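You operate a simulated robot arm through the tools that you are given. There is no shell and no other tool. Be economical: measure what you need, move in short steps, check, and stop when the job is done.

The job below is to be done with a simulated two-armed robot. You get a single attempt, and the scene is never put back.

JOB
Pick up the box that says "hoses" from the top of the steel table with one hand, pass it to the other hand and put it on the top of the cabinet. Set down upright: box.

The check looks at the end state, three seconds after you hand in, the way a careful person would. Anything else that was tipped, shoved, dropped, spilled or broken makes it a failure.

ROBOT AND FRAMES
Two 6-joint arms with two-finger parallel grippers on one trunk, on a base that drives. Base frame: it is fixed to the floor where the robot stands at the start and does not move with it; the origin is under the middle of the robot, x ahead of it, y to its left, z up. Readings come in m, rad, newtons and seconds.
The left shoulder is at the start at [0.06, 0.187, 1.147], the right one opposite. With the tool pointing down near the work surface each hand reaches from about 0.26 to 0.62 m from the robot's upright axis, wherever it stands, measured 20 degrees to its own side. Places, roughly: top of the cabinet [0, 3, 1.2]. Payload 1.57 kg a hand.
The tool frame of a hand sits at the grasp point between the pads (the TCP): z along the fingers, y along the line on which they close. The tips reach 0.03 m beyond it. The gripper opens to 0.11 m. The fingers are 0.024 m wide and 0.012 m thick; the gripper's body (0.048 by 0.112 m) begins 0.078 m behind the TCP.
Orientation is told as [roll, pitch, yaw] about the base's x, y, z axes, in that order, counted from this pose: with the fingers straight down and closing along the base's y, the tool's x points along the base's -x, its y along +y and its z along -z.

CONTROLS
- The arms move only by the tool jog_arm. It takes "left_series", "right_series" or both (then of equal length, played together; a hand with none holds still); each is a list of rows, each an object of numbers (a shift or turn left out is 0, a gripper value left out holds the last): "dx", "dy", "dz": the shift along the tool's x, y, z in units of 150 mm (1.0 is 150 mm); "wx", "wy", "wz": the turn, a rotation vector about the tool's x, y, z in units of 45 degrees (1.0 is 45 degrees); "fingers": the closure in counts, from 0 (fully open) to 255 (shut). In form: [{"dx": .., "dy": .., "dz": .., "wx": .., "wy": .., "wz": .., "fingers": ..}, ...]. A call has 1 to 12 rows; each row is the pose to reach, as a shift and turn from the pose commanded when the call began, along the tool's axes at that moment. A call with a number of a shift or a turn outside -1 to 1 is refused whole. Rows are played at 5 a second. More than 0.05 m and 0.15 rad between two rows, or a gripper value outside its range, and nothing of the call is played. A pose out of reach is approached as far as the arm can. The call stops where the force on the tool passes 40 N (or 10 N more than at its start, if that is more) or the arm is blocked; 0.2 s more then pass. The fingers move at their own pace (about 0.153 m/s each) and stop on an object; they squeeze with about 24 N. The grip force told is the motor's: it shows also when the fingers shut on nothing. Time passes only in rows, and 0.2 s behind the last, so rows that repeat a pose let the fingers close. It gives the time, the measured TCP pose, the force on the tool (base axes), the opening and the grip force at its end, in the units of the frame above (readings bear some noise), with the torque about the TCP (base axes, N m) and any sound that the robot's microphone picked up, and new pictures: "pictures" is both (left out), scene, wrist or none (wrist: the cameras of the hands that moved).
- Cameras (640 x 400 px; columns grow to the right, rows downward): "scene" is now at [-0.0019, -0.0469, 1.6965]; the picture's right is [-0.64, -0.77, 0.00], its down [-0.60, 0.50, -0.62] and it looks along [0.48, -0.40, -0.78] (base axes); focal length 260 px, centre (320, 200). "left" rides on the left gripper at [0.07, -0.016, -0.141] in its tool frame; the picture's right is [0.23, 0.97, 0.00], its down [-0.85, 0.20, -0.48] and it looks along [-0.47, 0.11, 0.88] (tool axes); focal length 222 px, centre (320, 200). "right" rides on the right gripper at [0.07, 0.016, -0.141] in its tool frame; the picture's right is [-0.23, 0.97, 0.00], its down [-0.86, -0.20, -0.48] and it looks along [-0.47, -0.11, 0.88] (tool axes); focal length 222 px, centre (320, 200). There is no depth. A picture from a camera that has moved, and an enlarged one, comes with that camera's place and axes in the base frame and with its lens. The place of the scene camera against the robot may be out by one fixed shift of up to 0.012 m in any direction.
- move_column(by): slides the trunk up (or, below 0, down) by that many m; the arms and the scene camera ride with it, the base frame stays. It gives what a move gives, with no picture.
- base_move(legs): drives the robot by 1 to 6 legs, each [ahead, left, turn to the left] in m, m and rad, along the robot's own axes; the way and the turn of a leg run together, so that a leg with both is an arc; at most 1.5 m and 3.142 rad a leg. The arms and the cameras ride along, it lands a little off, and it stops where it bumps. It gives what a move gives, and a new picture of the scene camera.
- head_to(pan, tilt): turns the head with the scene camera to pan (to the left, within 1.501 rad either way) and tilt (down, from -0.506 to 1.204), counted from straight ahead of the robot. It gives what a move gives, and a new picture of the scene camera.
- inspect(camera, box): a new picture of the part [left, top, right, bottom] of that camera's present view, enlarged. No time passes.
- sign_off(): hands the job in; it is judged then, once.

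Work in short steps. Places have to be worked out from the pictures, the camera data and where the tool is seen: move nearer, look again, correct. Check each grasp and each placing, and mend what went wrong. You have 120 turns and 260 pictures in all, those below and enlarged ones among them. Open the grippers and draw the arms clear of the work before you hand the job in, unless the task says otherwise; then end with one line.

The tools are called after "Call:" as name(argument=value, ...) on one line, values as JSON. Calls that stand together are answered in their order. jog_arm: Moves the arms, as the interface text tells. Its arguments: {"type":"object","properties":{"left_series":{"type":"array","items":{"type":"object","properties":{"dx":{"type":"number"},"dy":{"type":"number"},"dz":{"type":"number"},"wx":{"type":"number"},"wy":{"type":"number"},"wz":{"type":"number"},"fingers":{"type":"number"}}}},"right_series":{"type":"array","items":{"type":"object","properties":{"dx":{"type":"number"},"dy":{"type":"number"},"dz":{"type":"number"},"wx":{"type":"number"},"wy":{"type":"number"},"wz":{"type":"number"},"fingers":{"type":"number"}}}},"pictures":{"type":"string","enum":["both","scene","wrist","none"]}},"required":[]} The other tools are called the same way: move_column (by) slides the trunk up or down; base_move (legs) drives the base; head_to (pan, tilt) turns the head that bears the scene camera; inspect (camera, box) takes an enlarged picture of a part of a camera's view; sign_off () hands the job in.

At the start:

```text
time_s: 0.0
left_tool_pos: [0.4037, -0.0526, 1.0987]
left_tcp_rot: [0.0, 0.001, -0.001]
left_ft_force: [0.0, -0.1, 0.1]
left_ft_torque: [-0.02, 0.02, 0.0]
left_finger_gap: 0.1099
left_gripper_force: 0.1
right_tool_pos: [0.2716, -0.4186, 1.0871]
right_tcp_rot: [0.0, 0.0, -0.001]
right_ft_force: [-0.1, -0.2, 0.4]
right_ft_torque: [-0.05, 0.01, -0.02]
right_finger_gap: 0.1099
right_gripper_force: 0.1
trunk travel left (down, up): [-0.775, 0.215]
robot x, y, heading: [-0.0013, -0.0002, -0.0]
head pan, tilt: [-0.696, 0.897]
```

scene: 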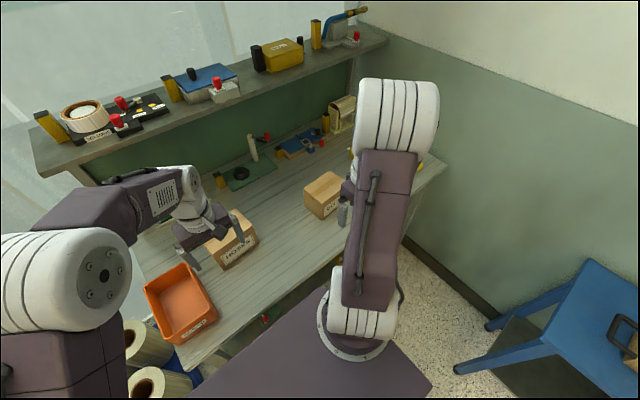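
right: 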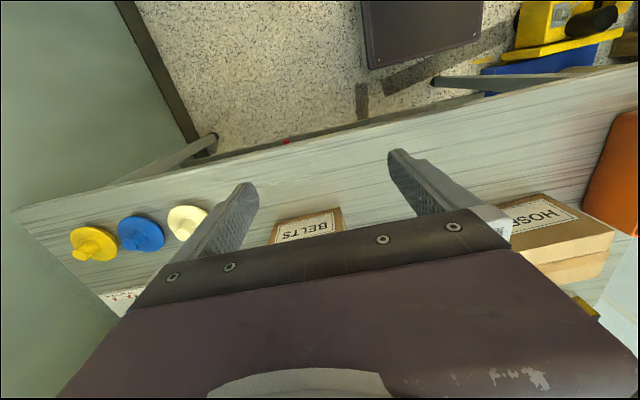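
left: 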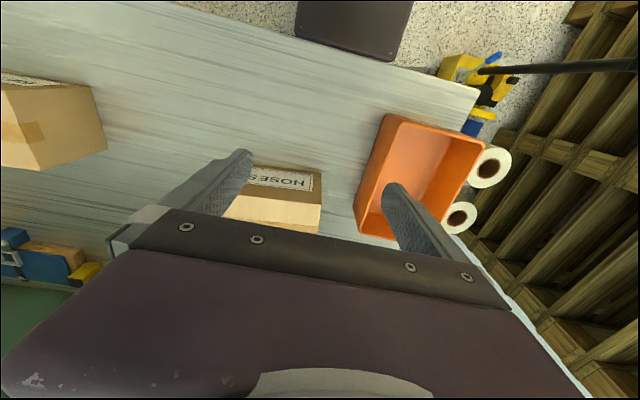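

I see a box labelled HOSES near the left hand, and another labelled BELTS. I take a closer look at both.

Call:
inspect(camera="scene", box=[140, 160, 380, 310])

Call:
inspect(camera="left", box=[160, 80, 480, 280])

```text
2.67 times, centred on (260, 235) of scene
camera zoom: at [-0.0019, -0.0469, 1.6965], right [-0.64, -0.77, 0.0], down [-0.6, 0.5, -0.62], along [0.48, -0.4, -0.78], focal length 692 px, centre (480, 107)
```

zoom: 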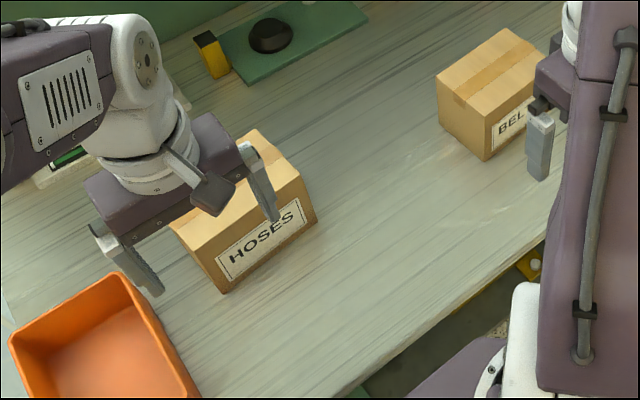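

```text
2.00 times, centred on (320, 180) of left
camera zoom: at [0.3335, -0.0704, 1.2389], right [-0.23, 0.97, 0.0], down [0.85, 0.2, 0.48], along [0.47, 0.11, -0.88], focal length 444 px, centre (320, 240)
```

zoom: 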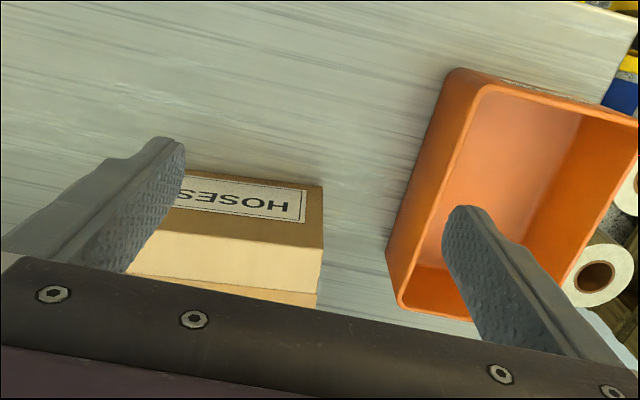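

The HOSES box stands on the table ahead. I look left toward the cabinet to learn the layout.

Call:
head_to(pan=1.45, tilt=0.3)

Call:
head_to(pan=-1.45, tilt=0.5)

Call:
head_to(pan=0.0, tilt=0.9)

```text
time_s: 2.0
left_tool_pos: [0.4027, -0.0518, 1.0977]
left_tcp_rot: [0.0, 0.001, 0.0]
left_ft_force: [-0.5, -0.6, 0.0]
left_ft_torque: [0.01, -0.03, 0.0]
left_finger_gap: 0.1097
left_gripper_force: 0.0
right_tool_pos: [0.2705, -0.4186, 1.0876]
right_tcp_rot: [0.001, -0.001, 0.0]
right_ft_force: [0.3, -0.1, -0.2]
right_ft_torque: [0.01, -0.01, 0.01]
right_finger_gap: 0.1101
right_gripper_force: 0.0
trunk travel left (down, up): [-0.775, 0.215]
robot x, y, heading: [0.0022, 0.0013, 0.0]
head pan, tilt: [1.45, 0.3]
camera scene: at [-0.0486, 0.0943, 1.7485], right [0.99, -0.12, 0.0], down [-0.04, -0.29, -0.96], along [0.12, 0.95, -0.3], focal length 260 px, centre (320, 200)
```

scene: 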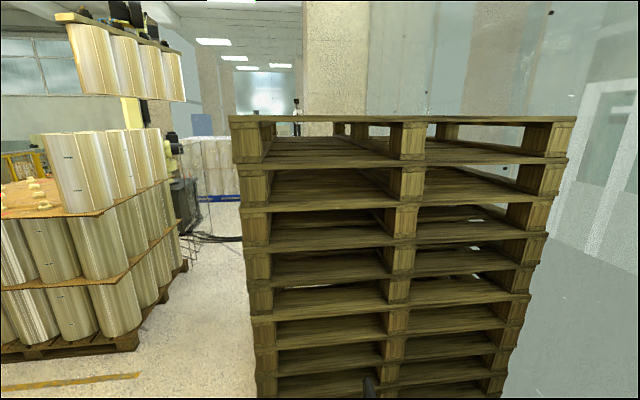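

```text
time_s: 4.6
left_tool_pos: [0.402, -0.0527, 1.0973]
left_tcp_rot: [-0.001, 0.0, -0.001]
left_ft_force: [-0.4, 0.2, -0.1]
left_ft_torque: [0.03, -0.02, -0.02]
left_finger_gap: 0.1102
left_gripper_force: 0.1
right_tool_pos: [0.2709, -0.4179, 1.088]
right_tcp_rot: [0.0, 0.001, -0.002]
right_ft_force: [0.0, 0.3, 0.3]
right_ft_torque: [0.0, -0.01, -0.04]
right_finger_gap: 0.11
right_gripper_force: 0.1
trunk travel left (down, up): [-0.775, 0.215]
robot x, y, heading: [-0.0044, 0.001, -0.002]
head pan, tilt: [-1.45, 0.499]
camera scene: at [-0.0489, -0.0887, 1.7301], right [-0.99, -0.12, 0.0], down [-0.06, 0.48, -0.88], along [0.11, -0.87, -0.48], focal length 260 px, centre (320, 200)
```

scene: 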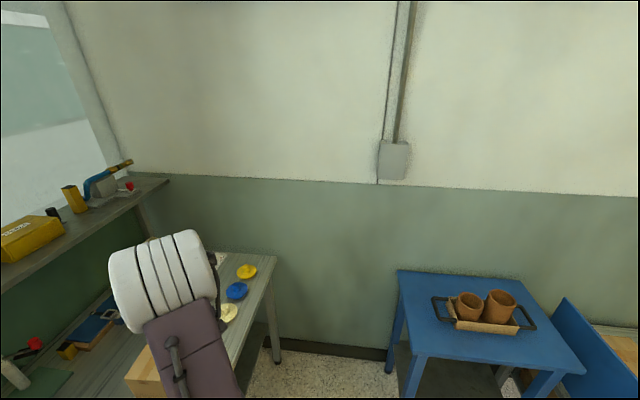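

```text
time_s: 6.1
left_tool_pos: [0.4019, -0.0519, 1.0978]
left_tcp_rot: [0.0, 0.0, -0.001]
left_ft_force: [-0.1, 0.7, -0.1]
left_ft_torque: [0.01, -0.01, -0.02]
left_finger_gap: 0.11
left_gripper_force: 0.1
right_tool_pos: [0.2722, -0.4167, 1.0865]
right_tcp_rot: [0.001, 0.001, -0.001]
right_ft_force: [-0.3, -0.1, 0.7]
right_ft_torque: [0.01, 0.0, 0.0]
right_finger_gap: 0.1101
right_gripper_force: 0.0
trunk travel left (down, up): [-0.775, 0.215]
robot x, y, heading: [-0.0026, 0.0001, -0.003]
head pan, tilt: [0.0, 0.901]
camera scene: at [0.0156, 0.0016, 1.6963], right [0.0, -1.0, 0.0], down [-0.78, 0.0, -0.62], along [0.62, 0.0, -0.78], focal length 260 px, centre (320, 200)
```

scene: 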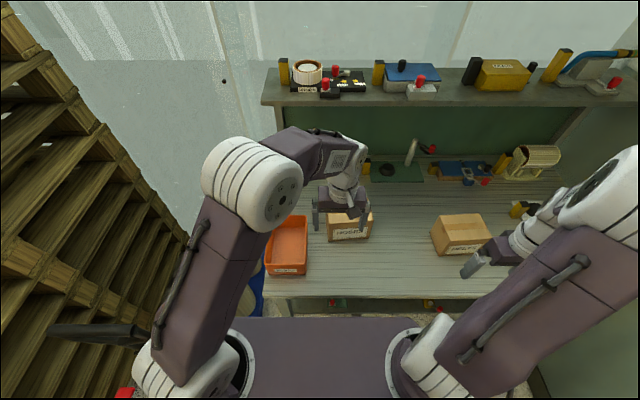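

I zoom in on the box from the current head view to measure it.

Call:
inspect(camera="scene", box=[255, 170, 415, 270])

Call:
inspect(camera="right", box=[440, 120, 640, 320])

```text
4.00 times, centred on (335, 220) of scene
camera zoom: at [0.0156, 0.0016, 1.6963], right [0.0, -1.0, 0.0], down [-0.78, 0.0, -0.62], along [0.62, 0.0, -0.78], focal length 1039 px, centre (260, 120)
```

zoom: 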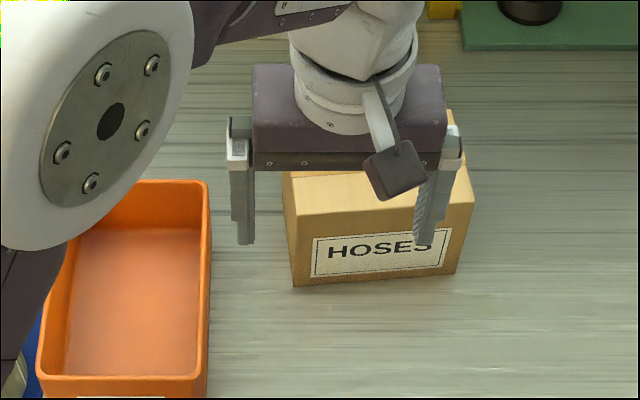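

```text
2.00 times, centred on (540, 220) of right
camera zoom: at [0.1993, -0.4005, 1.2281], right [0.23, 0.97, 0.0], down [0.86, -0.2, 0.48], along [0.47, -0.11, -0.88], focal length 444 px, centre (-120, 160)
```

zoom: 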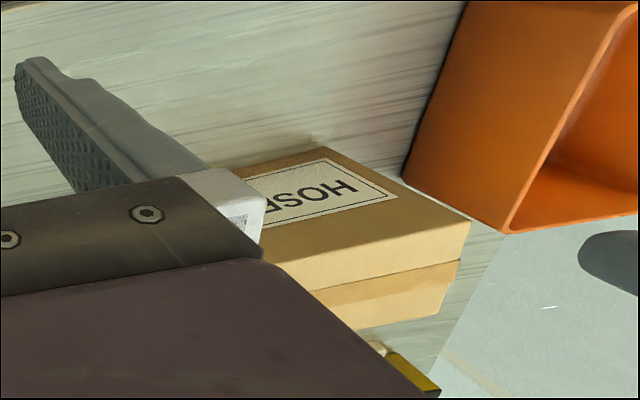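

The box is about 0.155 wide and 0.10–0.11 deep, with its top near z≈0.955. I move the left hand out of the view so I can measure it exactly.

Call:
jog_arm(left_series=[{"dx": 0.1, "dy": 0.25, "dz": -0.17}, {"dx": 0.2, "dy": 0.5, "dz": -0.34}, {"dx": 0.25, "dy": 0.75, "dz": -0.5}, {"dx": 0.3, "dy": 1.0, "dz": -0.66}, {"dx": 0.3, "dy": 1.0, "dz": -0.66}], pictures="scene")

Call:
inspect(camera="scene", box=[290, 170, 450, 270])

```text
time_s: 7.3
left_tool_pos: [0.3578, 0.0963, 1.1965]
left_tcp_rot: [0.0, 0.0, -0.001]
left_ft_force: [0.7, 0.0, -0.2]
left_ft_torque: [0.02, 0.04, 0.03]
left_finger_gap: 0.11
left_gripper_force: 0.1
right_tool_pos: [0.2714, -0.4183, 1.0875]
right_tcp_rot: [0.002, 0.0, 0.0]
right_ft_force: [-0.2, 0.8, 0.7]
right_ft_torque: [0.0, -0.02, -0.01]
right_finger_gap: 0.1099
right_gripper_force: 0.1
trunk travel left (down, up): [-0.775, 0.215]
robot x, y, heading: [0.0028, 0.0024, -0.0]
head pan, tilt: [0.0, 0.901]
camera scene: at [0.0158, 0.001, 1.6962], right [0.0, -1.0, 0.0], down [-0.78, 0.0, -0.62], along [0.62, 0.0, -0.78], focal length 260 px, centre (320, 200)
```

scene: 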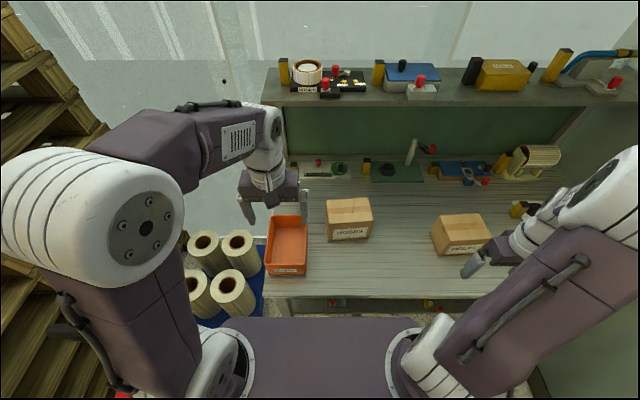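

```text
4.00 times, centred on (370, 220) of scene
camera zoom: at [0.0158, 0.001, 1.6962], right [0.0, -1.0, 0.0], down [-0.78, 0.0, -0.62], along [0.62, 0.0, -0.78], focal length 1039 px, centre (120, 120)
```

zoom: 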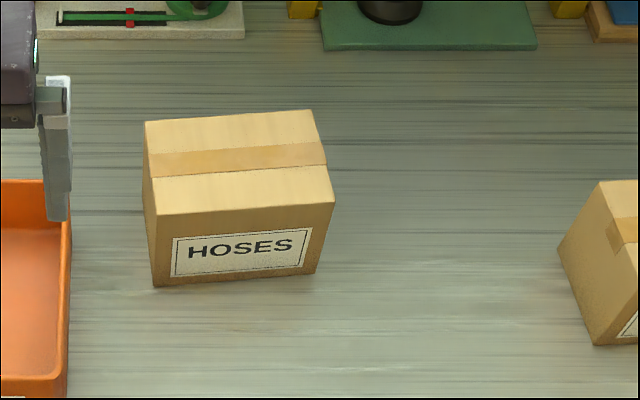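

The box is about 0.15×0.10×0.12, centred near (0.548, -0.10), with its top at z≈0.97 and yaw ≈ +4.2°. I'll grasp across the 0.10 depth with the right hand, so I start turning and moving it at a safe height.

Call:
jog_arm(right_series=[{"dx": -0.16, "dy": 0.16, "wz": -0.166}, {"dx": -0.33, "dy": 0.33, "wz": -0.333}, {"dx": -0.5, "dy": 0.5, "wz": -0.5}, {"dx": -0.66, "dy": 0.66, "wz": -0.666}, {"dx": -0.83, "dy": 0.83, "wz": -0.833}, {"dx": -1, "dy": 1, "wz": -1}, {"dx": -1, "dy": 1, "wz": -1}], pictures="none")

```text
time_s: 8.9
left_tool_pos: [0.3565, 0.096, 1.1981]
left_tcp_rot: [0.0, -0.002, -0.001]
left_ft_force: [-0.2, 0.0, 0.7]
left_ft_torque: [-0.01, -0.01, -0.01]
left_finger_gap: 0.1101
left_gripper_force: 0.0
right_tool_pos: [0.4206, -0.2673, 1.088]
right_tcp_rot: [-0.001, -0.001, 0.787]
right_ft_force: [0.2, 0.4, 0.1]
right_ft_torque: [-0.01, -0.02, -0.02]
right_finger_gap: 0.11
right_gripper_force: 0.0
trunk travel left (down, up): [-0.775, 0.215]
robot x, y, heading: [0.0001, -0.0006, 0.004]
head pan, tilt: [0.0, 0.901]
```

The turn works, so I continue to roughly over the box.

Call:
jog_arm(right_series=[{"dx": -0.16, "wz": -0.166}, {"dx": -0.33, "wz": -0.333}, {"dx": -0.5, "wz": -0.5}, {"dx": -0.66, "wz": -0.666}, {"dx": -0.83, "wz": -0.833}, {"dx": -1, "wz": -1}, {"dx": -1, "wz": -1}], pictures="both")

```text
time_s: 10.5
left_tool_pos: [0.3584, 0.0975, 1.1981]
left_tcp_rot: [0.0, -0.001, 0.001]
left_ft_force: [-0.2, -0.5, -0.3]
left_ft_torque: [0.02, 0.0, 0.0]
left_finger_gap: 0.1102
left_gripper_force: 0.0
right_tool_pos: [0.5268, -0.1608, 1.0872]
right_tcp_rot: [0.001, 0.0, 1.574]
right_ft_force: [-0.1, 0.5, -0.4]
right_ft_torque: [0.01, 0.01, 0.02]
right_finger_gap: 0.1101
right_gripper_force: 0.2
trunk travel left (down, up): [-0.775, 0.215]
robot x, y, heading: [-0.0004, -0.0016, -0.0]
head pan, tilt: [0.0, 0.901]
camera scene: at [0.0153, 0.0015, 1.6962], right [0.0, -1.0, 0.0], down [-0.78, 0.0, -0.62], along [0.62, 0.0, -0.78], focal length 260 px, centre (320, 200)
camera right: at [0.5092, -0.2299, 1.2282], right [-0.97, 0.23, 0.0], down [0.2, 0.86, 0.48], along [0.11, 0.47, -0.88], focal length 222 px, centre (320, 200)
```

scene: 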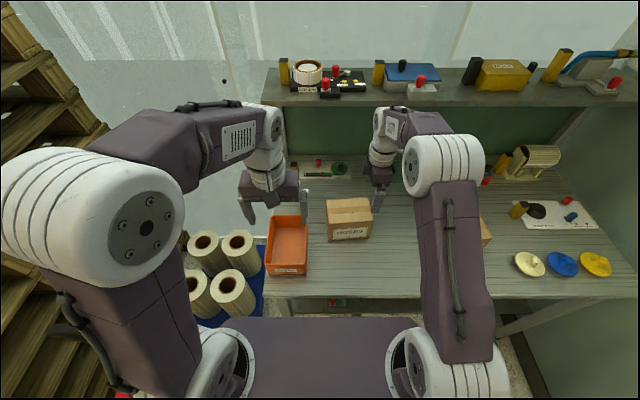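
right: 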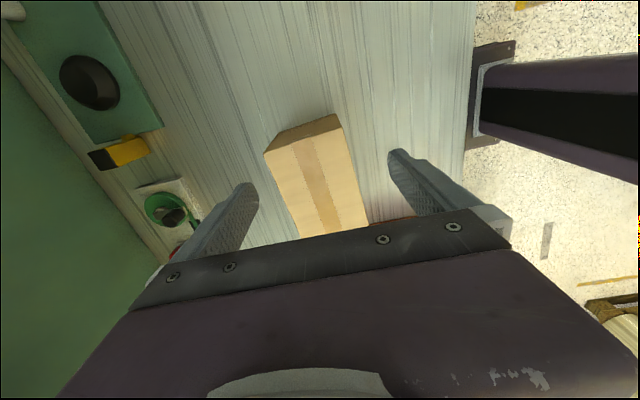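

The box lies between the finger lines in the wrist view. I zoom in to measure it more precisely.

Call:
inspect(camera="right", box=[220, 90, 420, 240])

```text
2.67 times, centred on (320, 165) of right
camera zoom: at [0.5092, -0.2299, 1.2282], right [-0.97, 0.23, 0.0], down [0.2, 0.86, 0.48], along [0.11, 0.47, -0.88], focal length 592 px, centre (320, 293)
```

zoom: 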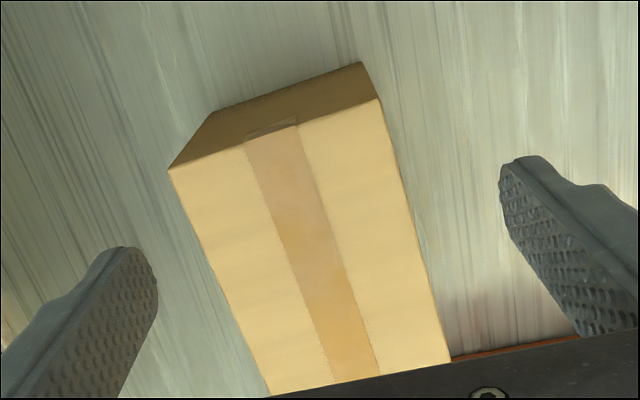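

The wrist view puts the box's right end centre at (0.545, -0.173), with yaw ≈ 4.5° and depth ≈ 0.098. I align the hand just above the top, tips at about z=0.98.

Call:
jog_arm(right_series=[{"dx": -0.14, "dy": -0.047, "dz": 0.1, "wz": -0.05}, {"dx": -0.273, "dy": -0.095, "dz": 0.3, "wz": -0.0955}, {"dx": -0.273, "dy": -0.095, "dz": 0.515, "wz": -0.0955}, {"dx": -0.273, "dy": -0.095, "dz": 0.515, "wz": -0.0955}], pictures="both")

Call:
inspect(camera="right", box=[140, 80, 520, 280])

Call:
inspect(camera="scene", box=[290, 150, 450, 250])

```text
time_s: 11.5
left_tool_pos: [0.3579, 0.0972, 1.1981]
left_tcp_rot: [-0.001, 0.0, 0.0]
left_ft_force: [-0.5, -0.4, -0.2]
left_ft_torque: [0.01, 0.0, 0.0]
left_finger_gap: 0.11
left_gripper_force: 0.0
right_tool_pos: [0.5409, -0.1213, 1.0101]
right_tcp_rot: [-0.002, 0.001, 1.646]
right_ft_force: [-0.4, -0.1, -0.6]
right_ft_torque: [0.0, -0.01, 0.0]
right_finger_gap: 0.1101
right_gripper_force: 0.0
trunk travel left (down, up): [-0.775, 0.215]
robot x, y, heading: [0.0007, 0.0012, -0.007]
head pan, tilt: [0.0, 0.901]
camera scene: at [0.0154, 0.002, 1.6962], right [0.0, -1.0, 0.0], down [-0.78, 0.0, -0.62], along [0.62, 0.0, -0.78], focal length 260 px, centre (320, 200)
camera right: at [0.5285, -0.1897, 1.1513], right [-0.99, 0.15, 0.0], down [0.13, 0.87, 0.48], along [0.07, 0.47, -0.88], focal length 222 px, centre (320, 200)
```

scene: 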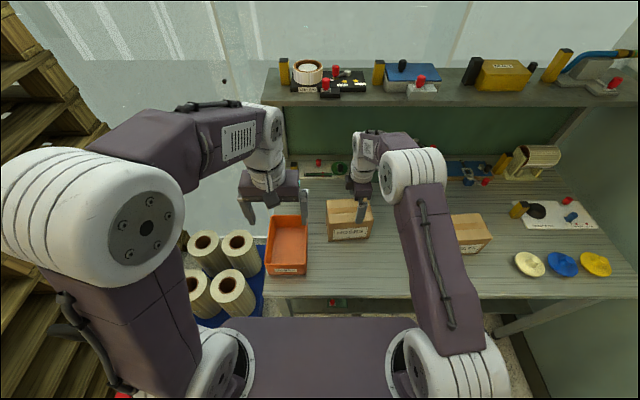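
right: 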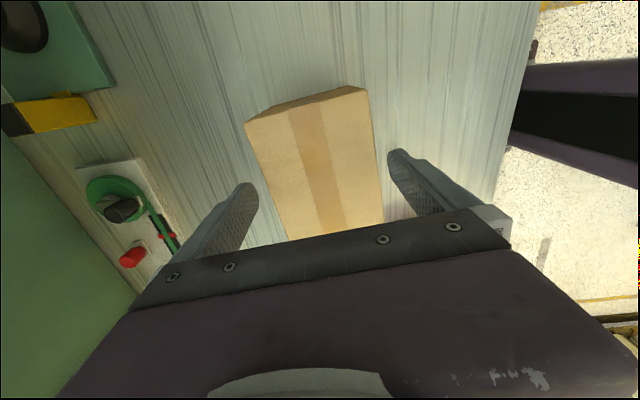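

```text
1.68 times, centred on (330, 180) of right
camera zoom: at [0.5285, -0.1897, 1.1513], right [-0.99, 0.15, 0.0], down [0.13, 0.87, 0.48], along [0.07, 0.47, -0.88], focal length 374 px, centre (303, 234)
```

zoom: 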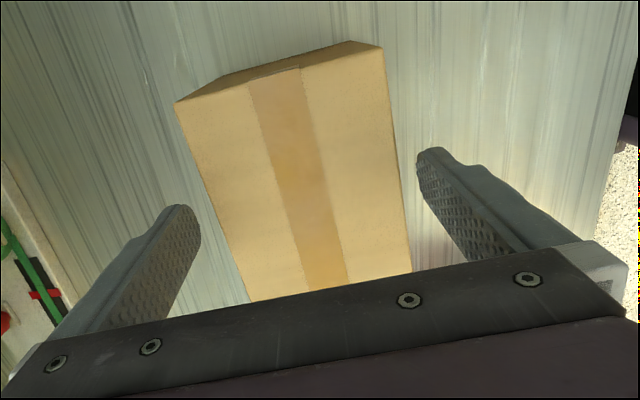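

```text
4.00 times, centred on (370, 200) of scene
camera zoom: at [0.0154, 0.002, 1.6962], right [0.0, -1.0, 0.0], down [-0.78, 0.0, -0.62], along [0.62, 0.0, -0.78], focal length 1039 px, centre (120, 200)
```

zoom: 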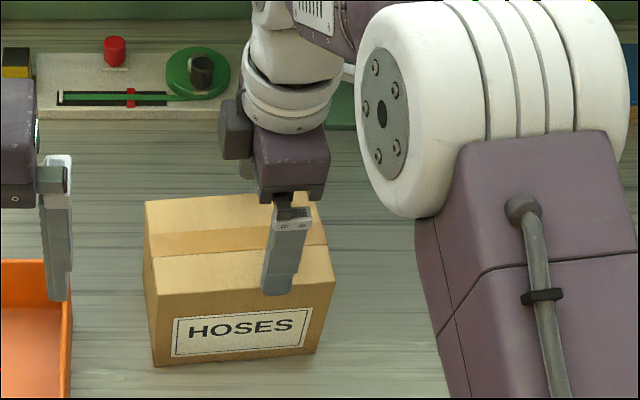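

In the tool frame the box edges sit at y≈±0.048 and parallel, so the hand is centred. I descend to z≈0.915 with the fingers open.

Call:
jog_arm(right_series=[{"dz": 0.15}, {"dz": 0.3}, {"dz": 0.45}, {"dz": 0.63}, {"dz": 0.63}], pictures="wrist")

```text
time_s: 12.7
left_tool_pos: [0.3554, 0.0967, 1.1975]
left_tcp_rot: [0.0, 0.001, 0.0]
left_ft_force: [0.1, 0.3, 0.0]
left_ft_torque: [0.0, 0.02, 0.0]
left_finger_gap: 0.1099
left_gripper_force: 0.1
right_tool_pos: [0.5419, -0.1207, 0.9147]
right_tcp_rot: [-0.001, 0.001, 1.645]
right_ft_force: [-0.6, 0.1, 0.9]
right_ft_torque: [0.04, 0.02, 0.02]
right_finger_gap: 0.1099
right_gripper_force: 0.0
trunk travel left (down, up): [-0.775, 0.215]
robot x, y, heading: [0.001, 0.0007, -0.0]
head pan, tilt: [0.0, 0.901]
camera right: at [0.5286, -0.1904, 1.0562], right [-0.99, 0.15, 0.0], down [0.13, 0.87, 0.48], along [0.07, 0.47, -0.88], focal length 222 px, centre (320, 200)
```

right: 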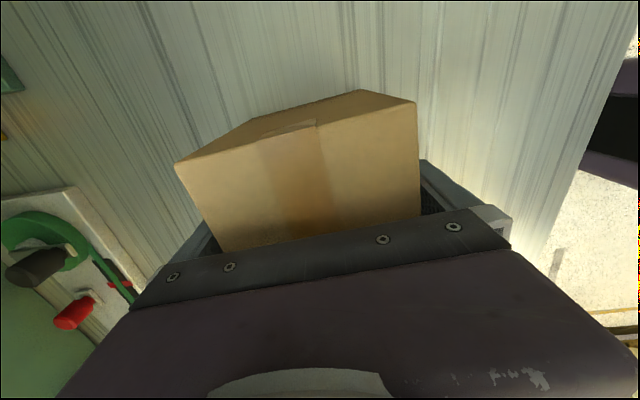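

The fingers straddle the box with no contact. I close them.

Call:
jog_arm(right_series=[{"fingers": 255}, {"fingers": 255}, {"fingers": 255}, {"fingers": 255}], pictures="none")

Call:
jog_arm(right_series=[{"dz": -0.05, "fingers": 255}, {"dz": -0.1, "fingers": 255}, {"dz": -0.2, "fingers": 255}, {"dz": -0.2, "fingers": 255}], pictures="both")

```text
time_s: 13.7
left_tool_pos: [0.3569, 0.0982, 1.1973]
left_tcp_rot: [-0.001, 0.002, -0.003]
left_ft_force: [0.3, -0.5, 0.6]
left_ft_torque: [0.01, 0.01, -0.01]
left_finger_gap: 0.1098
left_gripper_force: 0.1
right_tool_pos: [0.5419, -0.1217, 0.9156]
right_tcp_rot: [0.0, -0.002, 1.647]
right_ft_force: [-0.5, 0.7, -0.2]
right_ft_torque: [-0.22, -0.23, 0.02]
right_finger_gap: 0.1001
right_gripper_force: 24.1
trunk travel left (down, up): [-0.775, 0.215]
robot x, y, heading: [-0.0002, 0.0014, 0.002]
head pan, tilt: [0.0, 0.901]
```

```text
time_s: 14.7
left_tool_pos: [0.3574, 0.0976, 1.1967]
left_tcp_rot: [0.0, 0.0, -0.001]
left_ft_force: [-0.2, 0.6, 1.0]
left_ft_torque: [0.02, 0.01, -0.03]
left_finger_gap: 0.11
left_gripper_force: 0.1
right_tool_pos: [0.5413, -0.1214, 0.9457]
right_tcp_rot: [0.001, -0.001, 1.647]
right_ft_force: [-0.2, 0.3, -5.7]
right_ft_torque: [-0.13, 0.01, 0.01]
right_finger_gap: 0.1001
right_gripper_force: 23.7
trunk travel left (down, up): [-0.775, 0.215]
robot x, y, heading: [-0.001, -0.0017, 0.001]
head pan, tilt: [0.0, 0.901]
camera scene: at [0.0168, 0.0016, 1.6962], right [0.0, -1.0, 0.0], down [-0.78, 0.0, -0.62], along [0.62, 0.0, -0.78], focal length 260 px, centre (320, 200)
camera right: at [0.5292, -0.1902, 1.0859], right [-0.99, 0.15, 0.0], down [0.14, 0.87, 0.48], along [0.07, 0.47, -0.88], focal length 222 px, centre (320, 200)
```

scene: 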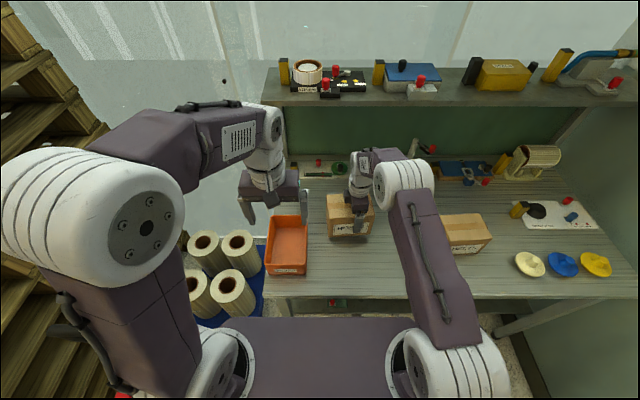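
right: 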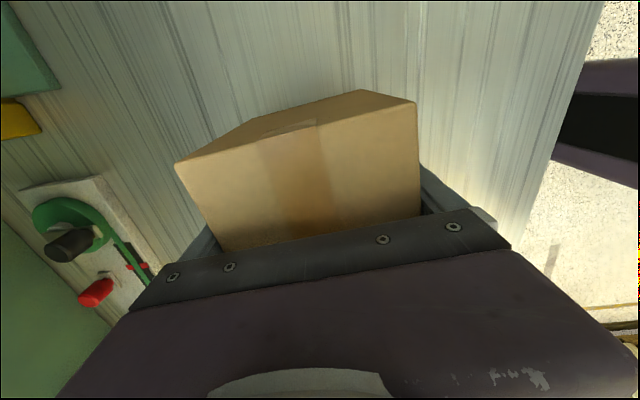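

The box is held firmly: gap 0.100, weight ≈ 5.8 N. I bring it up and back in front of the robot and square its yaw, while the left hand moves aside and starts turning.

Call:
jog_arm(right_series=[{"dz": -0.25, "fingers": 255}, {"dz": -0.5, "fingers": 255}, {"dx": -0.05, "dy": 0.1, "dz": -0.75, "wz": 0.02}, {"dx": -0.15, "dy": 0.22, "dz": -0.9, "wz": 0.04}, {"dx": -0.27, "dy": 0.36, "dz": -1, "wz": 0.06}, {"dx": -0.4, "dy": 0.5, "dz": -1, "wz": 0.08}, {"dx": -0.5, "dy": 0.6, "dz": -1, "wz": 0.0955}, {"dx": -0.594, "dy": 0.697, "dz": -1, "wz": 0.0955}], left_series=[{"dy": 0.16, "wz": 0.15}, {"dy": 0.33, "wz": 0.3}, {"dy": 0.5, "wz": 0.45}, {"dy": 0.66, "wz": 0.6}, {"dy": 0.8, "wz": 0.75}, {"dy": 0.8, "wz": 0.88}, {"dy": 0.8, "wz": 1}, {"dy": 0.8, "wz": 1}], pictures="scene")

```text
time_s: 16.5
left_tool_pos: [0.3565, 0.2175, 1.1958]
left_tcp_rot: [0.001, 0.0, -0.787]
left_ft_force: [0.6, -0.5, -0.9]
left_ft_torque: [0.02, 0.01, -0.01]
left_finger_gap: 0.11
left_gripper_force: 0.0
right_tool_pos: [0.4302, -0.0393, 1.0953]
right_tcp_rot: [0.0, 0.002, 1.569]
right_ft_force: [0.1, 0.3, -4.8]
right_ft_torque: [-0.12, 0.0, -0.01]
right_finger_gap: 0.1003
right_gripper_force: 24.1
trunk travel left (down, up): [-0.775, 0.215]
robot x, y, heading: [-0.0001, -0.0034, 0.002]
head pan, tilt: [0.0, 0.901]
camera scene: at [0.0155, 0.0028, 1.6962], right [0.0, -1.0, 0.0], down [-0.78, 0.0, -0.62], along [0.62, 0.0, -0.78], focal length 260 px, centre (320, 200)
```

scene: 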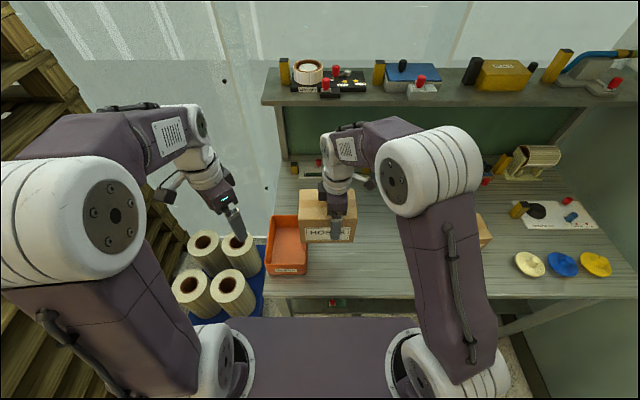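

The right hand holds the box at (0.430, -0.039, 1.095), squared. I finish the left hand's quarter turn and line it up in x.

Call:
jog_arm(left_series=[{"wz": 0.17}, {"wz": 0.34}, {"dx": -0.1, "dy": 0.1, "wz": 0.5}, {"dx": -0.2, "dy": 0.2, "wz": 0.67}, {"dx": -0.3, "dy": 0.3, "wz": 0.84}, {"dx": -0.344, "dy": 0.345, "wz": 1}, {"dx": -0.344, "dy": 0.345, "wz": 1}], pictures="none")

Call:
jog_arm(left_series=[{"wy": -0.17}, {"wy": -0.34}, {"wy": -0.5}, {"wy": -0.67}, {"wy": -0.84}, {"wy": -1}, {"wy": -1}], pictures="both")

```text
time_s: 18.1
left_tool_pos: [0.4326, 0.2185, 1.1965]
left_tcp_rot: [-0.001, 0.0, -1.574]
left_ft_force: [-0.6, -1.0, 0.7]
left_ft_torque: [0.03, 0.0, 0.01]
left_finger_gap: 0.11
left_gripper_force: 0.1
right_tool_pos: [0.4296, -0.0393, 1.0956]
right_tcp_rot: [0.001, 0.0, 1.571]
right_ft_force: [0.6, -0.2, -5.2]
right_ft_torque: [-0.08, 0.03, 0.01]
right_finger_gap: 0.1002
right_gripper_force: 24.0
trunk travel left (down, up): [-0.775, 0.215]
robot x, y, heading: [0.0008, 0.0004, 0.001]
head pan, tilt: [0.0, 0.901]
```

```text
time_s: 19.7
left_tool_pos: [0.4319, 0.2182, 1.1963]
left_tcp_rot: [0.001, -0.787, -1.569]
left_ft_force: [0.2, -0.5, 0.2]
left_ft_torque: [0.02, 0.0, -0.02]
left_finger_gap: 0.11
left_gripper_force: 0.0
right_tool_pos: [0.4311, -0.0399, 1.0952]
right_tcp_rot: [-0.001, -0.001, 1.57]
right_ft_force: [-0.2, -0.6, -4.7]
right_ft_torque: [-0.1, 0.02, -0.01]
right_finger_gap: 0.1001
right_gripper_force: 24.4
trunk travel left (down, up): [-0.775, 0.215]
robot x, y, heading: [0.0017, -0.0008, 0.001]
head pan, tilt: [0.0, 0.901]
camera scene: at [0.0162, 0.0014, 1.6962], right [0.0, -1.0, 0.0], down [-0.78, 0.0, -0.62], along [0.62, 0.0, -0.78], focal length 260 px, centre (320, 200)
camera left: at [0.4157, 0.3654, 1.2468], right [0.97, 0.16, -0.16], down [0.2, -0.26, 0.94], along [0.11, -0.95, -0.29], focal length 222 px, centre (320, 200)
```

scene: 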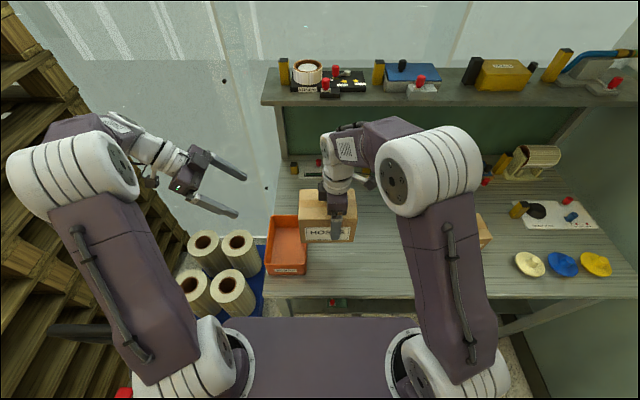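
left: 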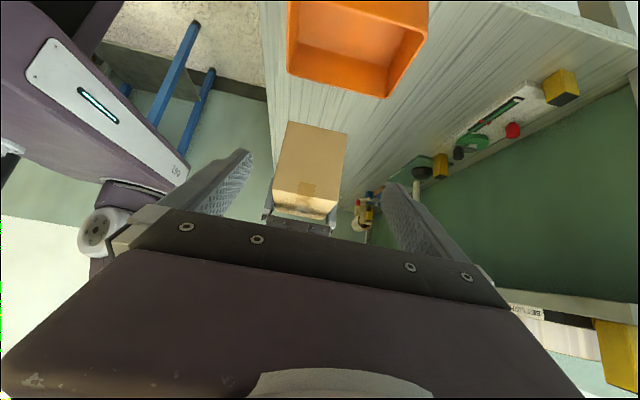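

The left hand is tilted 45° toward the box's left end. I approach to just outside the box, then check.

Call:
jog_arm(left_series=[{"dx": -0.15, "dy": -0.005, "dz": 0.2}, {"dx": -0.3, "dy": -0.007, "dz": 0.4}, {"dx": -0.405, "dy": -0.007, "dz": 0.6}, {"dx": -0.405, "dy": -0.007, "dz": 0.8}, {"dx": -0.405, "dy": -0.007, "dz": 0.8}], pictures="both")

Call:
inspect(camera="left", box=[180, 80, 480, 280])

Call:
inspect(camera="scene", box=[240, 120, 400, 260])

```text
time_s: 20.9
left_tool_pos: [0.4305, 0.0899, 1.1537]
left_tcp_rot: [0.001, -0.785, -1.571]
left_ft_force: [0.1, -0.3, -0.6]
left_ft_torque: [-0.01, -0.02, -0.02]
left_finger_gap: 0.1099
left_gripper_force: 0.2
right_tool_pos: [0.4296, -0.0396, 1.0951]
right_tcp_rot: [0.0, 0.001, 1.571]
right_ft_force: [0.8, -0.5, -4.6]
right_ft_torque: [-0.15, -0.05, -0.02]
right_finger_gap: 0.0999
right_gripper_force: 23.8
trunk travel left (down, up): [-0.775, 0.215]
robot x, y, heading: [-0.0023, -0.0008, 0.001]
head pan, tilt: [0.0, 0.901]
camera scene: at [0.0161, 0.0021, 1.6962], right [0.0, -1.0, 0.0], down [-0.78, 0.0, -0.62], along [0.62, 0.0, -0.78], focal length 260 px, centre (320, 200)
camera left: at [0.4146, 0.2375, 1.2051], right [0.97, 0.16, -0.16], down [0.2, -0.27, 0.94], along [0.11, -0.95, -0.29], focal length 222 px, centre (320, 200)
```

scene: 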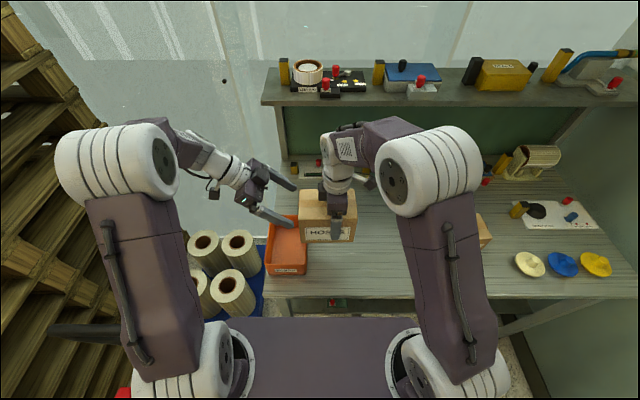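
left: 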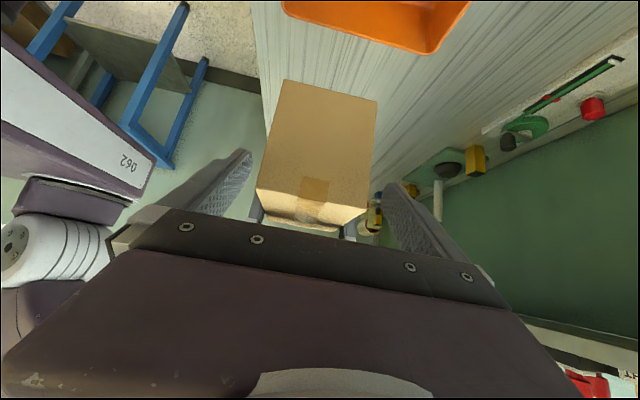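

```text
2.00 times, centred on (330, 180) of left
camera zoom: at [0.4146, 0.2375, 1.2051], right [0.97, 0.16, -0.16], down [0.2, -0.27, 0.94], along [0.11, -0.95, -0.29], focal length 444 px, centre (300, 240)
```

zoom: 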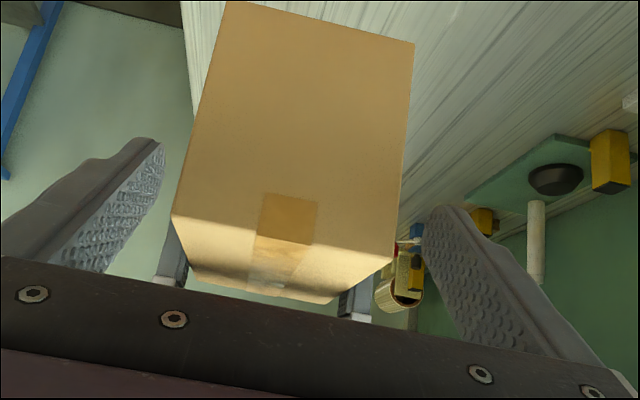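

```text
2.86 times, centred on (320, 190) of scene
camera zoom: at [0.0161, 0.0021, 1.6962], right [0.0, -1.0, 0.0], down [-0.78, 0.0, -0.62], along [0.62, 0.0, -0.78], focal length 742 px, centre (320, 229)
```

zoom: 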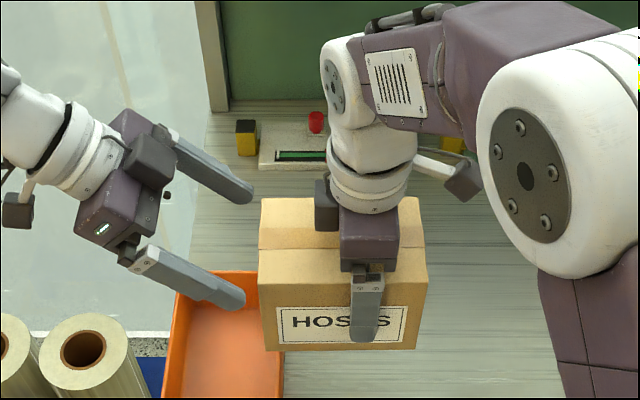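

In the left camera the box is centred on x≈0.4295, within 1 mm of the hand. I advance straight in along the tool axis.

Call:
jog_arm(left_series=[{"dy": -0.006, "dz": 0.15}, {"dy": -0.006, "dz": 0.3}, {"dy": -0.006, "dz": 0.45}, {"dy": -0.006, "dz": 0.6}, {"dy": -0.006, "dz": 0.6}], pictures="both")

Call:
inspect(camera="scene", box=[240, 120, 400, 260])

```text
time_s: 22.1
left_tool_pos: [0.4302, 0.0262, 1.0915]
left_tcp_rot: [0.0, -0.786, -1.572]
left_ft_force: [0.4, -0.4, -0.5]
left_ft_torque: [-0.02, -0.03, 0.0]
left_finger_gap: 0.1099
left_gripper_force: 0.1
right_tool_pos: [0.4285, -0.0397, 1.0954]
right_tcp_rot: [-0.001, 0.0, 1.571]
right_ft_force: [-1.3, -0.8, -4.8]
right_ft_torque: [-0.12, -0.03, -0.03]
right_finger_gap: 0.1003
right_gripper_force: 24.1
trunk travel left (down, up): [-0.775, 0.215]
robot x, y, heading: [-0.0022, -0.0014, -0.002]
head pan, tilt: [0.0, 0.901]
camera scene: at [0.0161, 0.0022, 1.6962], right [0.0, -1.0, 0.0], down [-0.78, 0.0, -0.62], along [0.62, 0.0, -0.78], focal length 260 px, centre (320, 200)
camera left: at [0.4136, 0.1739, 1.1414], right [0.97, 0.16, -0.16], down [0.2, -0.27, 0.94], along [0.11, -0.95, -0.29], focal length 222 px, centre (320, 200)
```

scene: 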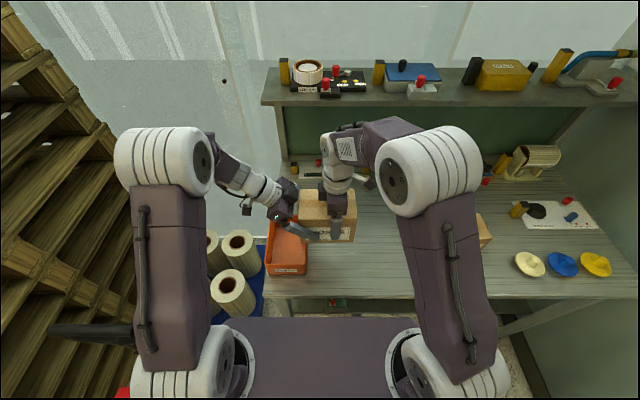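
left: 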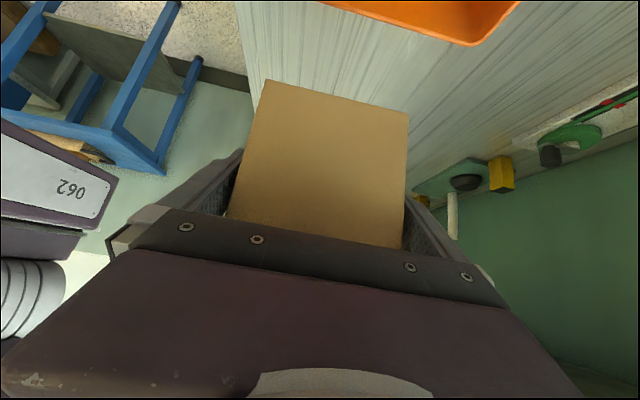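

```text
2.86 times, centred on (320, 190) of scene
camera zoom: at [0.0161, 0.0022, 1.6962], right [0.0, -1.0, 0.0], down [-0.78, 0.0, -0.62], along [0.62, 0.0, -0.78], focal length 742 px, centre (320, 229)
```

zoom: 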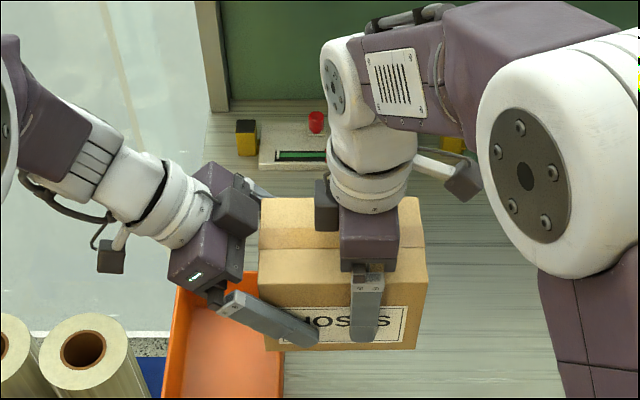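

All clear. I move 12 mm further along the box for a more central grip, then close the left hand.

Call:
jog_arm(left_series=[{"dx": -0.057, "dz": 0.057, "fingers": 0}, {"dx": -0.057, "dz": 0.057, "fingers": 0}, {"dx": -0.057, "dz": 0.057, "fingers": 255}, {"dx": -0.057, "dz": 0.057, "fingers": 255}, {"dx": -0.057, "dz": 0.057, "fingers": 255}, {"dx": -0.057, "dz": 0.057, "fingers": 255}], pictures="none")

```text
time_s: 23.5
left_tool_pos: [0.4291, 0.0152, 1.0914]
left_tcp_rot: [-0.001, -0.785, -1.57]
left_ft_force: [-6.3, 3.0, 0.5]
left_ft_torque: [-0.48, -0.79, 0.35]
left_finger_gap: 0.1004
left_gripper_force: 24.0
right_tool_pos: [0.4293, -0.0405, 1.0952]
right_tcp_rot: [-0.001, 0.001, 1.57]
right_ft_force: [6.3, -2.9, -4.0]
right_ft_torque: [0.4, 0.77, -0.69]
right_finger_gap: 0.1003
right_gripper_force: 23.7
trunk travel left (down, up): [-0.775, 0.215]
robot x, y, heading: [-0.0008, -0.0003, -0.001]
head pan, tilt: [0.0, 0.901]
```

Both hands hold the box (gap 0.100 each). I open the right hand and watch how the left takes the load.

Call:
jog_arm(right_series=[{"fingers": 0}, {"fingers": 0}, {"fingers": 0}, {"fingers": 0}], pictures="scene")

Call:
inspect(camera="scene", box=[240, 120, 400, 260])

```text
time_s: 24.5
left_tool_pos: [0.4295, 0.0151, 1.0919]
left_tcp_rot: [0.0, -0.785, -1.57]
left_ft_force: [0.7, -0.1, 0.7]
left_ft_torque: [0.18, 0.01, 0.01]
left_finger_gap: 0.0999
left_gripper_force: 24.4
right_tool_pos: [0.4297, -0.0398, 1.0958]
right_tcp_rot: [0.0, -0.001, 1.572]
right_ft_force: [0.1, -0.2, 0.0]
right_ft_torque: [0.01, 0.0, -0.01]
right_finger_gap: 0.1101
right_gripper_force: 0.0
trunk travel left (down, up): [-0.775, 0.215]
robot x, y, heading: [-0.0047, -0.0014, -0.001]
head pan, tilt: [0.0, 0.901]
camera scene: at [0.0163, 0.0018, 1.6962], right [0.0, -1.0, 0.0], down [-0.78, 0.0, -0.62], along [0.62, 0.0, -0.78], focal length 260 px, centre (320, 200)
```

scene: 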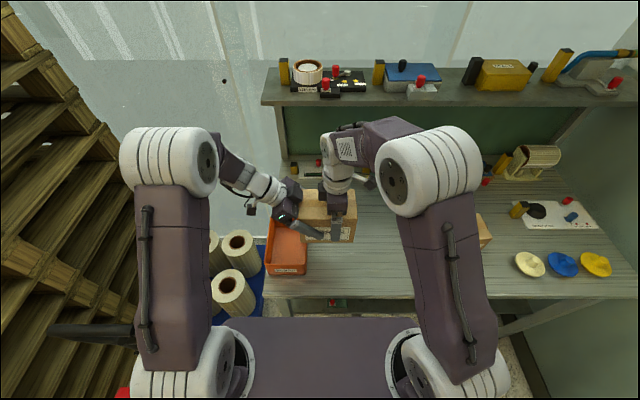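

```text
2.86 times, centred on (320, 190) of scene
camera zoom: at [0.0163, 0.0018, 1.6962], right [0.0, -1.0, 0.0], down [-0.78, 0.0, -0.62], along [0.62, 0.0, -0.78], focal length 742 px, centre (320, 229)
```

zoom: 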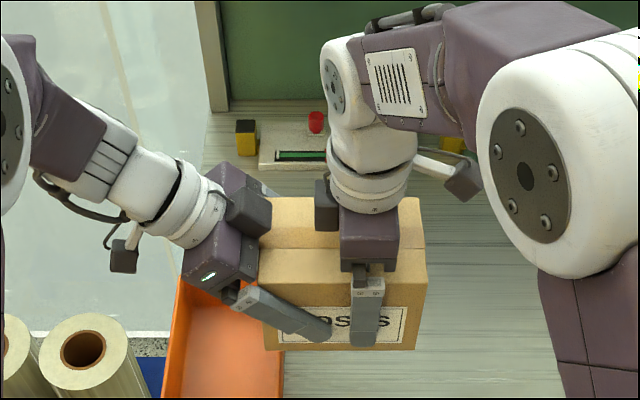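

The left hand holds the box without it tilting. I withdraw the right hand straight up.

Call:
jog_arm(right_series=[{"dz": -0.2}, {"dz": -0.4}, {"dz": -0.6}, {"dz": -0.8}, {"dz": -1}, {"dz": -1}], pictures="both")

Call:
inspect(camera="scene", box=[240, 120, 400, 260])

```text
time_s: 25.9
left_tool_pos: [0.4307, 0.0138, 1.0914]
left_tcp_rot: [-0.001, -0.785, -1.569]
left_ft_force: [0.2, 0.6, 0.5]
left_ft_torque: [0.17, 0.0, 0.0]
left_finger_gap: 0.1
left_gripper_force: 23.8
right_tool_pos: [0.4324, -0.04, 1.245]
right_tcp_rot: [0.001, 0.0, 1.57]
right_ft_force: [0.5, 0.4, 0.2]
right_ft_torque: [-0.01, -0.01, -0.03]
right_finger_gap: 0.1098
right_gripper_force: 0.1
trunk travel left (down, up): [-0.775, 0.215]
robot x, y, heading: [0.0016, 0.0001, -0.003]
head pan, tilt: [0.0, 0.901]
camera scene: at [0.0166, 0.0018, 1.6962], right [0.0, -1.0, 0.0], down [-0.78, 0.0, -0.62], along [0.62, 0.0, -0.78], focal length 260 px, centre (320, 200)
camera right: at [0.4129, -0.1086, 1.386], right [-0.97, 0.23, 0.0], down [0.2, 0.86, 0.48], along [0.11, 0.47, -0.88], focal length 222 px, centre (320, 200)
```

scene: 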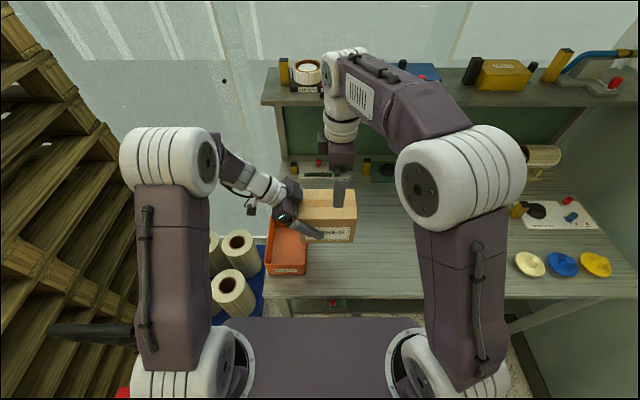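
right: 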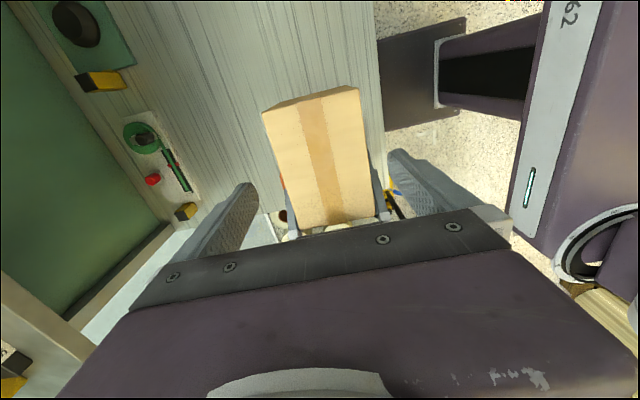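

```text
2.86 times, centred on (320, 190) of scene
camera zoom: at [0.0166, 0.0018, 1.6962], right [0.0, -1.0, 0.0], down [-0.78, 0.0, -0.62], along [0.62, 0.0, -0.78], focal length 742 px, centre (320, 229)
```

zoom: 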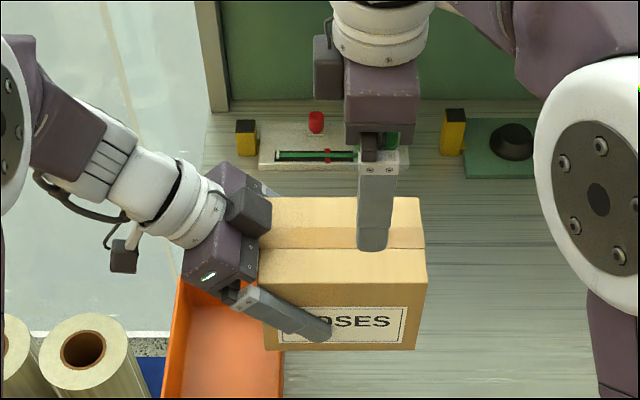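

The handover is done: the left hand holds the box level and the right is clear. I draw both hands closer to the robot before driving.

Call:
jog_arm(right_series=[{"dx": 0.2}, {"dx": 0.4}, {"dx": 0.6, "dy": 0.1}, {"dx": 0.8, "dy": 0.3}, {"dx": 1, "dy": 0.5}, {"dx": 1, "dy": 0.6}], left_series=[{"fingers": 255}, {"dx": -0.08, "dz": -0.08, "fingers": 255}, {"dx": -0.16, "dz": -0.16, "fingers": 255}, {"dx": -0.24, "dz": -0.24, "dy": -0.1, "fingers": 255}, {"dx": -0.32, "dz": -0.32, "dy": -0.2, "fingers": 255}, {"dx": -0.4, "dz": -0.4, "dy": -0.33, "fingers": 255}], pictures="scene")

Call:
head_to(pan=1.5, tilt=0.8)

```text
time_s: 27.3
left_tool_pos: [0.3773, 0.0145, 1.1763]
left_tcp_rot: [0.002, -0.786, -1.572]
left_ft_force: [-0.2, 0.5, -4.7]
left_ft_torque: [0.15, -0.01, 0.04]
left_finger_gap: 0.1
left_gripper_force: 23.6
right_tool_pos: [0.3379, -0.1892, 1.2469]
right_tcp_rot: [-0.001, 0.001, 1.573]
right_ft_force: [-0.4, 0.6, 0.8]
right_ft_torque: [-0.03, -0.02, 0.0]
right_finger_gap: 0.1098
right_gripper_force: 0.1
trunk travel left (down, up): [-0.775, 0.215]
robot x, y, heading: [-0.0007, -0.0014, -0.003]
head pan, tilt: [0.0, 0.901]
camera scene: at [0.0141, 0.0024, 1.6962], right [0.0, -1.0, 0.0], down [-0.78, 0.0, -0.62], along [0.62, 0.0, -0.78], focal length 260 px, centre (320, 200)
```

scene: 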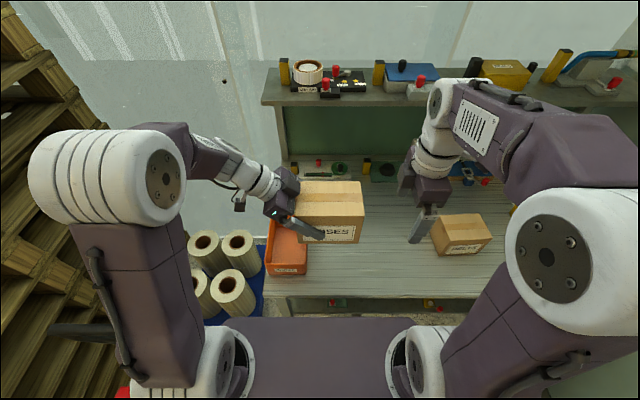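

```text
time_s: 28.9
left_tool_pos: [0.3802, 0.0146, 1.1749]
left_tcp_rot: [0.0, -0.786, -1.57]
left_ft_force: [-0.1, 0.1, -4.5]
left_ft_torque: [0.15, 0.01, -0.01]
left_finger_gap: 0.0998
left_gripper_force: 23.8
right_tool_pos: [0.3415, -0.1894, 1.2449]
right_tcp_rot: [-0.001, 0.001, 1.572]
right_ft_force: [0.5, 0.4, -0.3]
right_ft_torque: [0.03, 0.0, 0.0]
right_finger_gap: 0.1099
right_gripper_force: 0.1
trunk travel left (down, up): [-0.775, 0.215]
robot x, y, heading: [-0.0015, 0.0016, -0.003]
head pan, tilt: [1.499, 0.799]
camera scene: at [-0.0534, 0.0822, 1.7042], right [1.0, -0.07, 0.0], down [-0.05, -0.71, -0.7], along [0.05, 0.7, -0.72], focal length 260 px, centre (320, 200)
```

scene: 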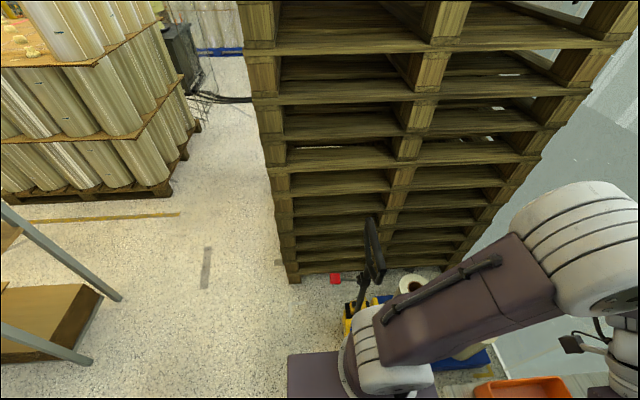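

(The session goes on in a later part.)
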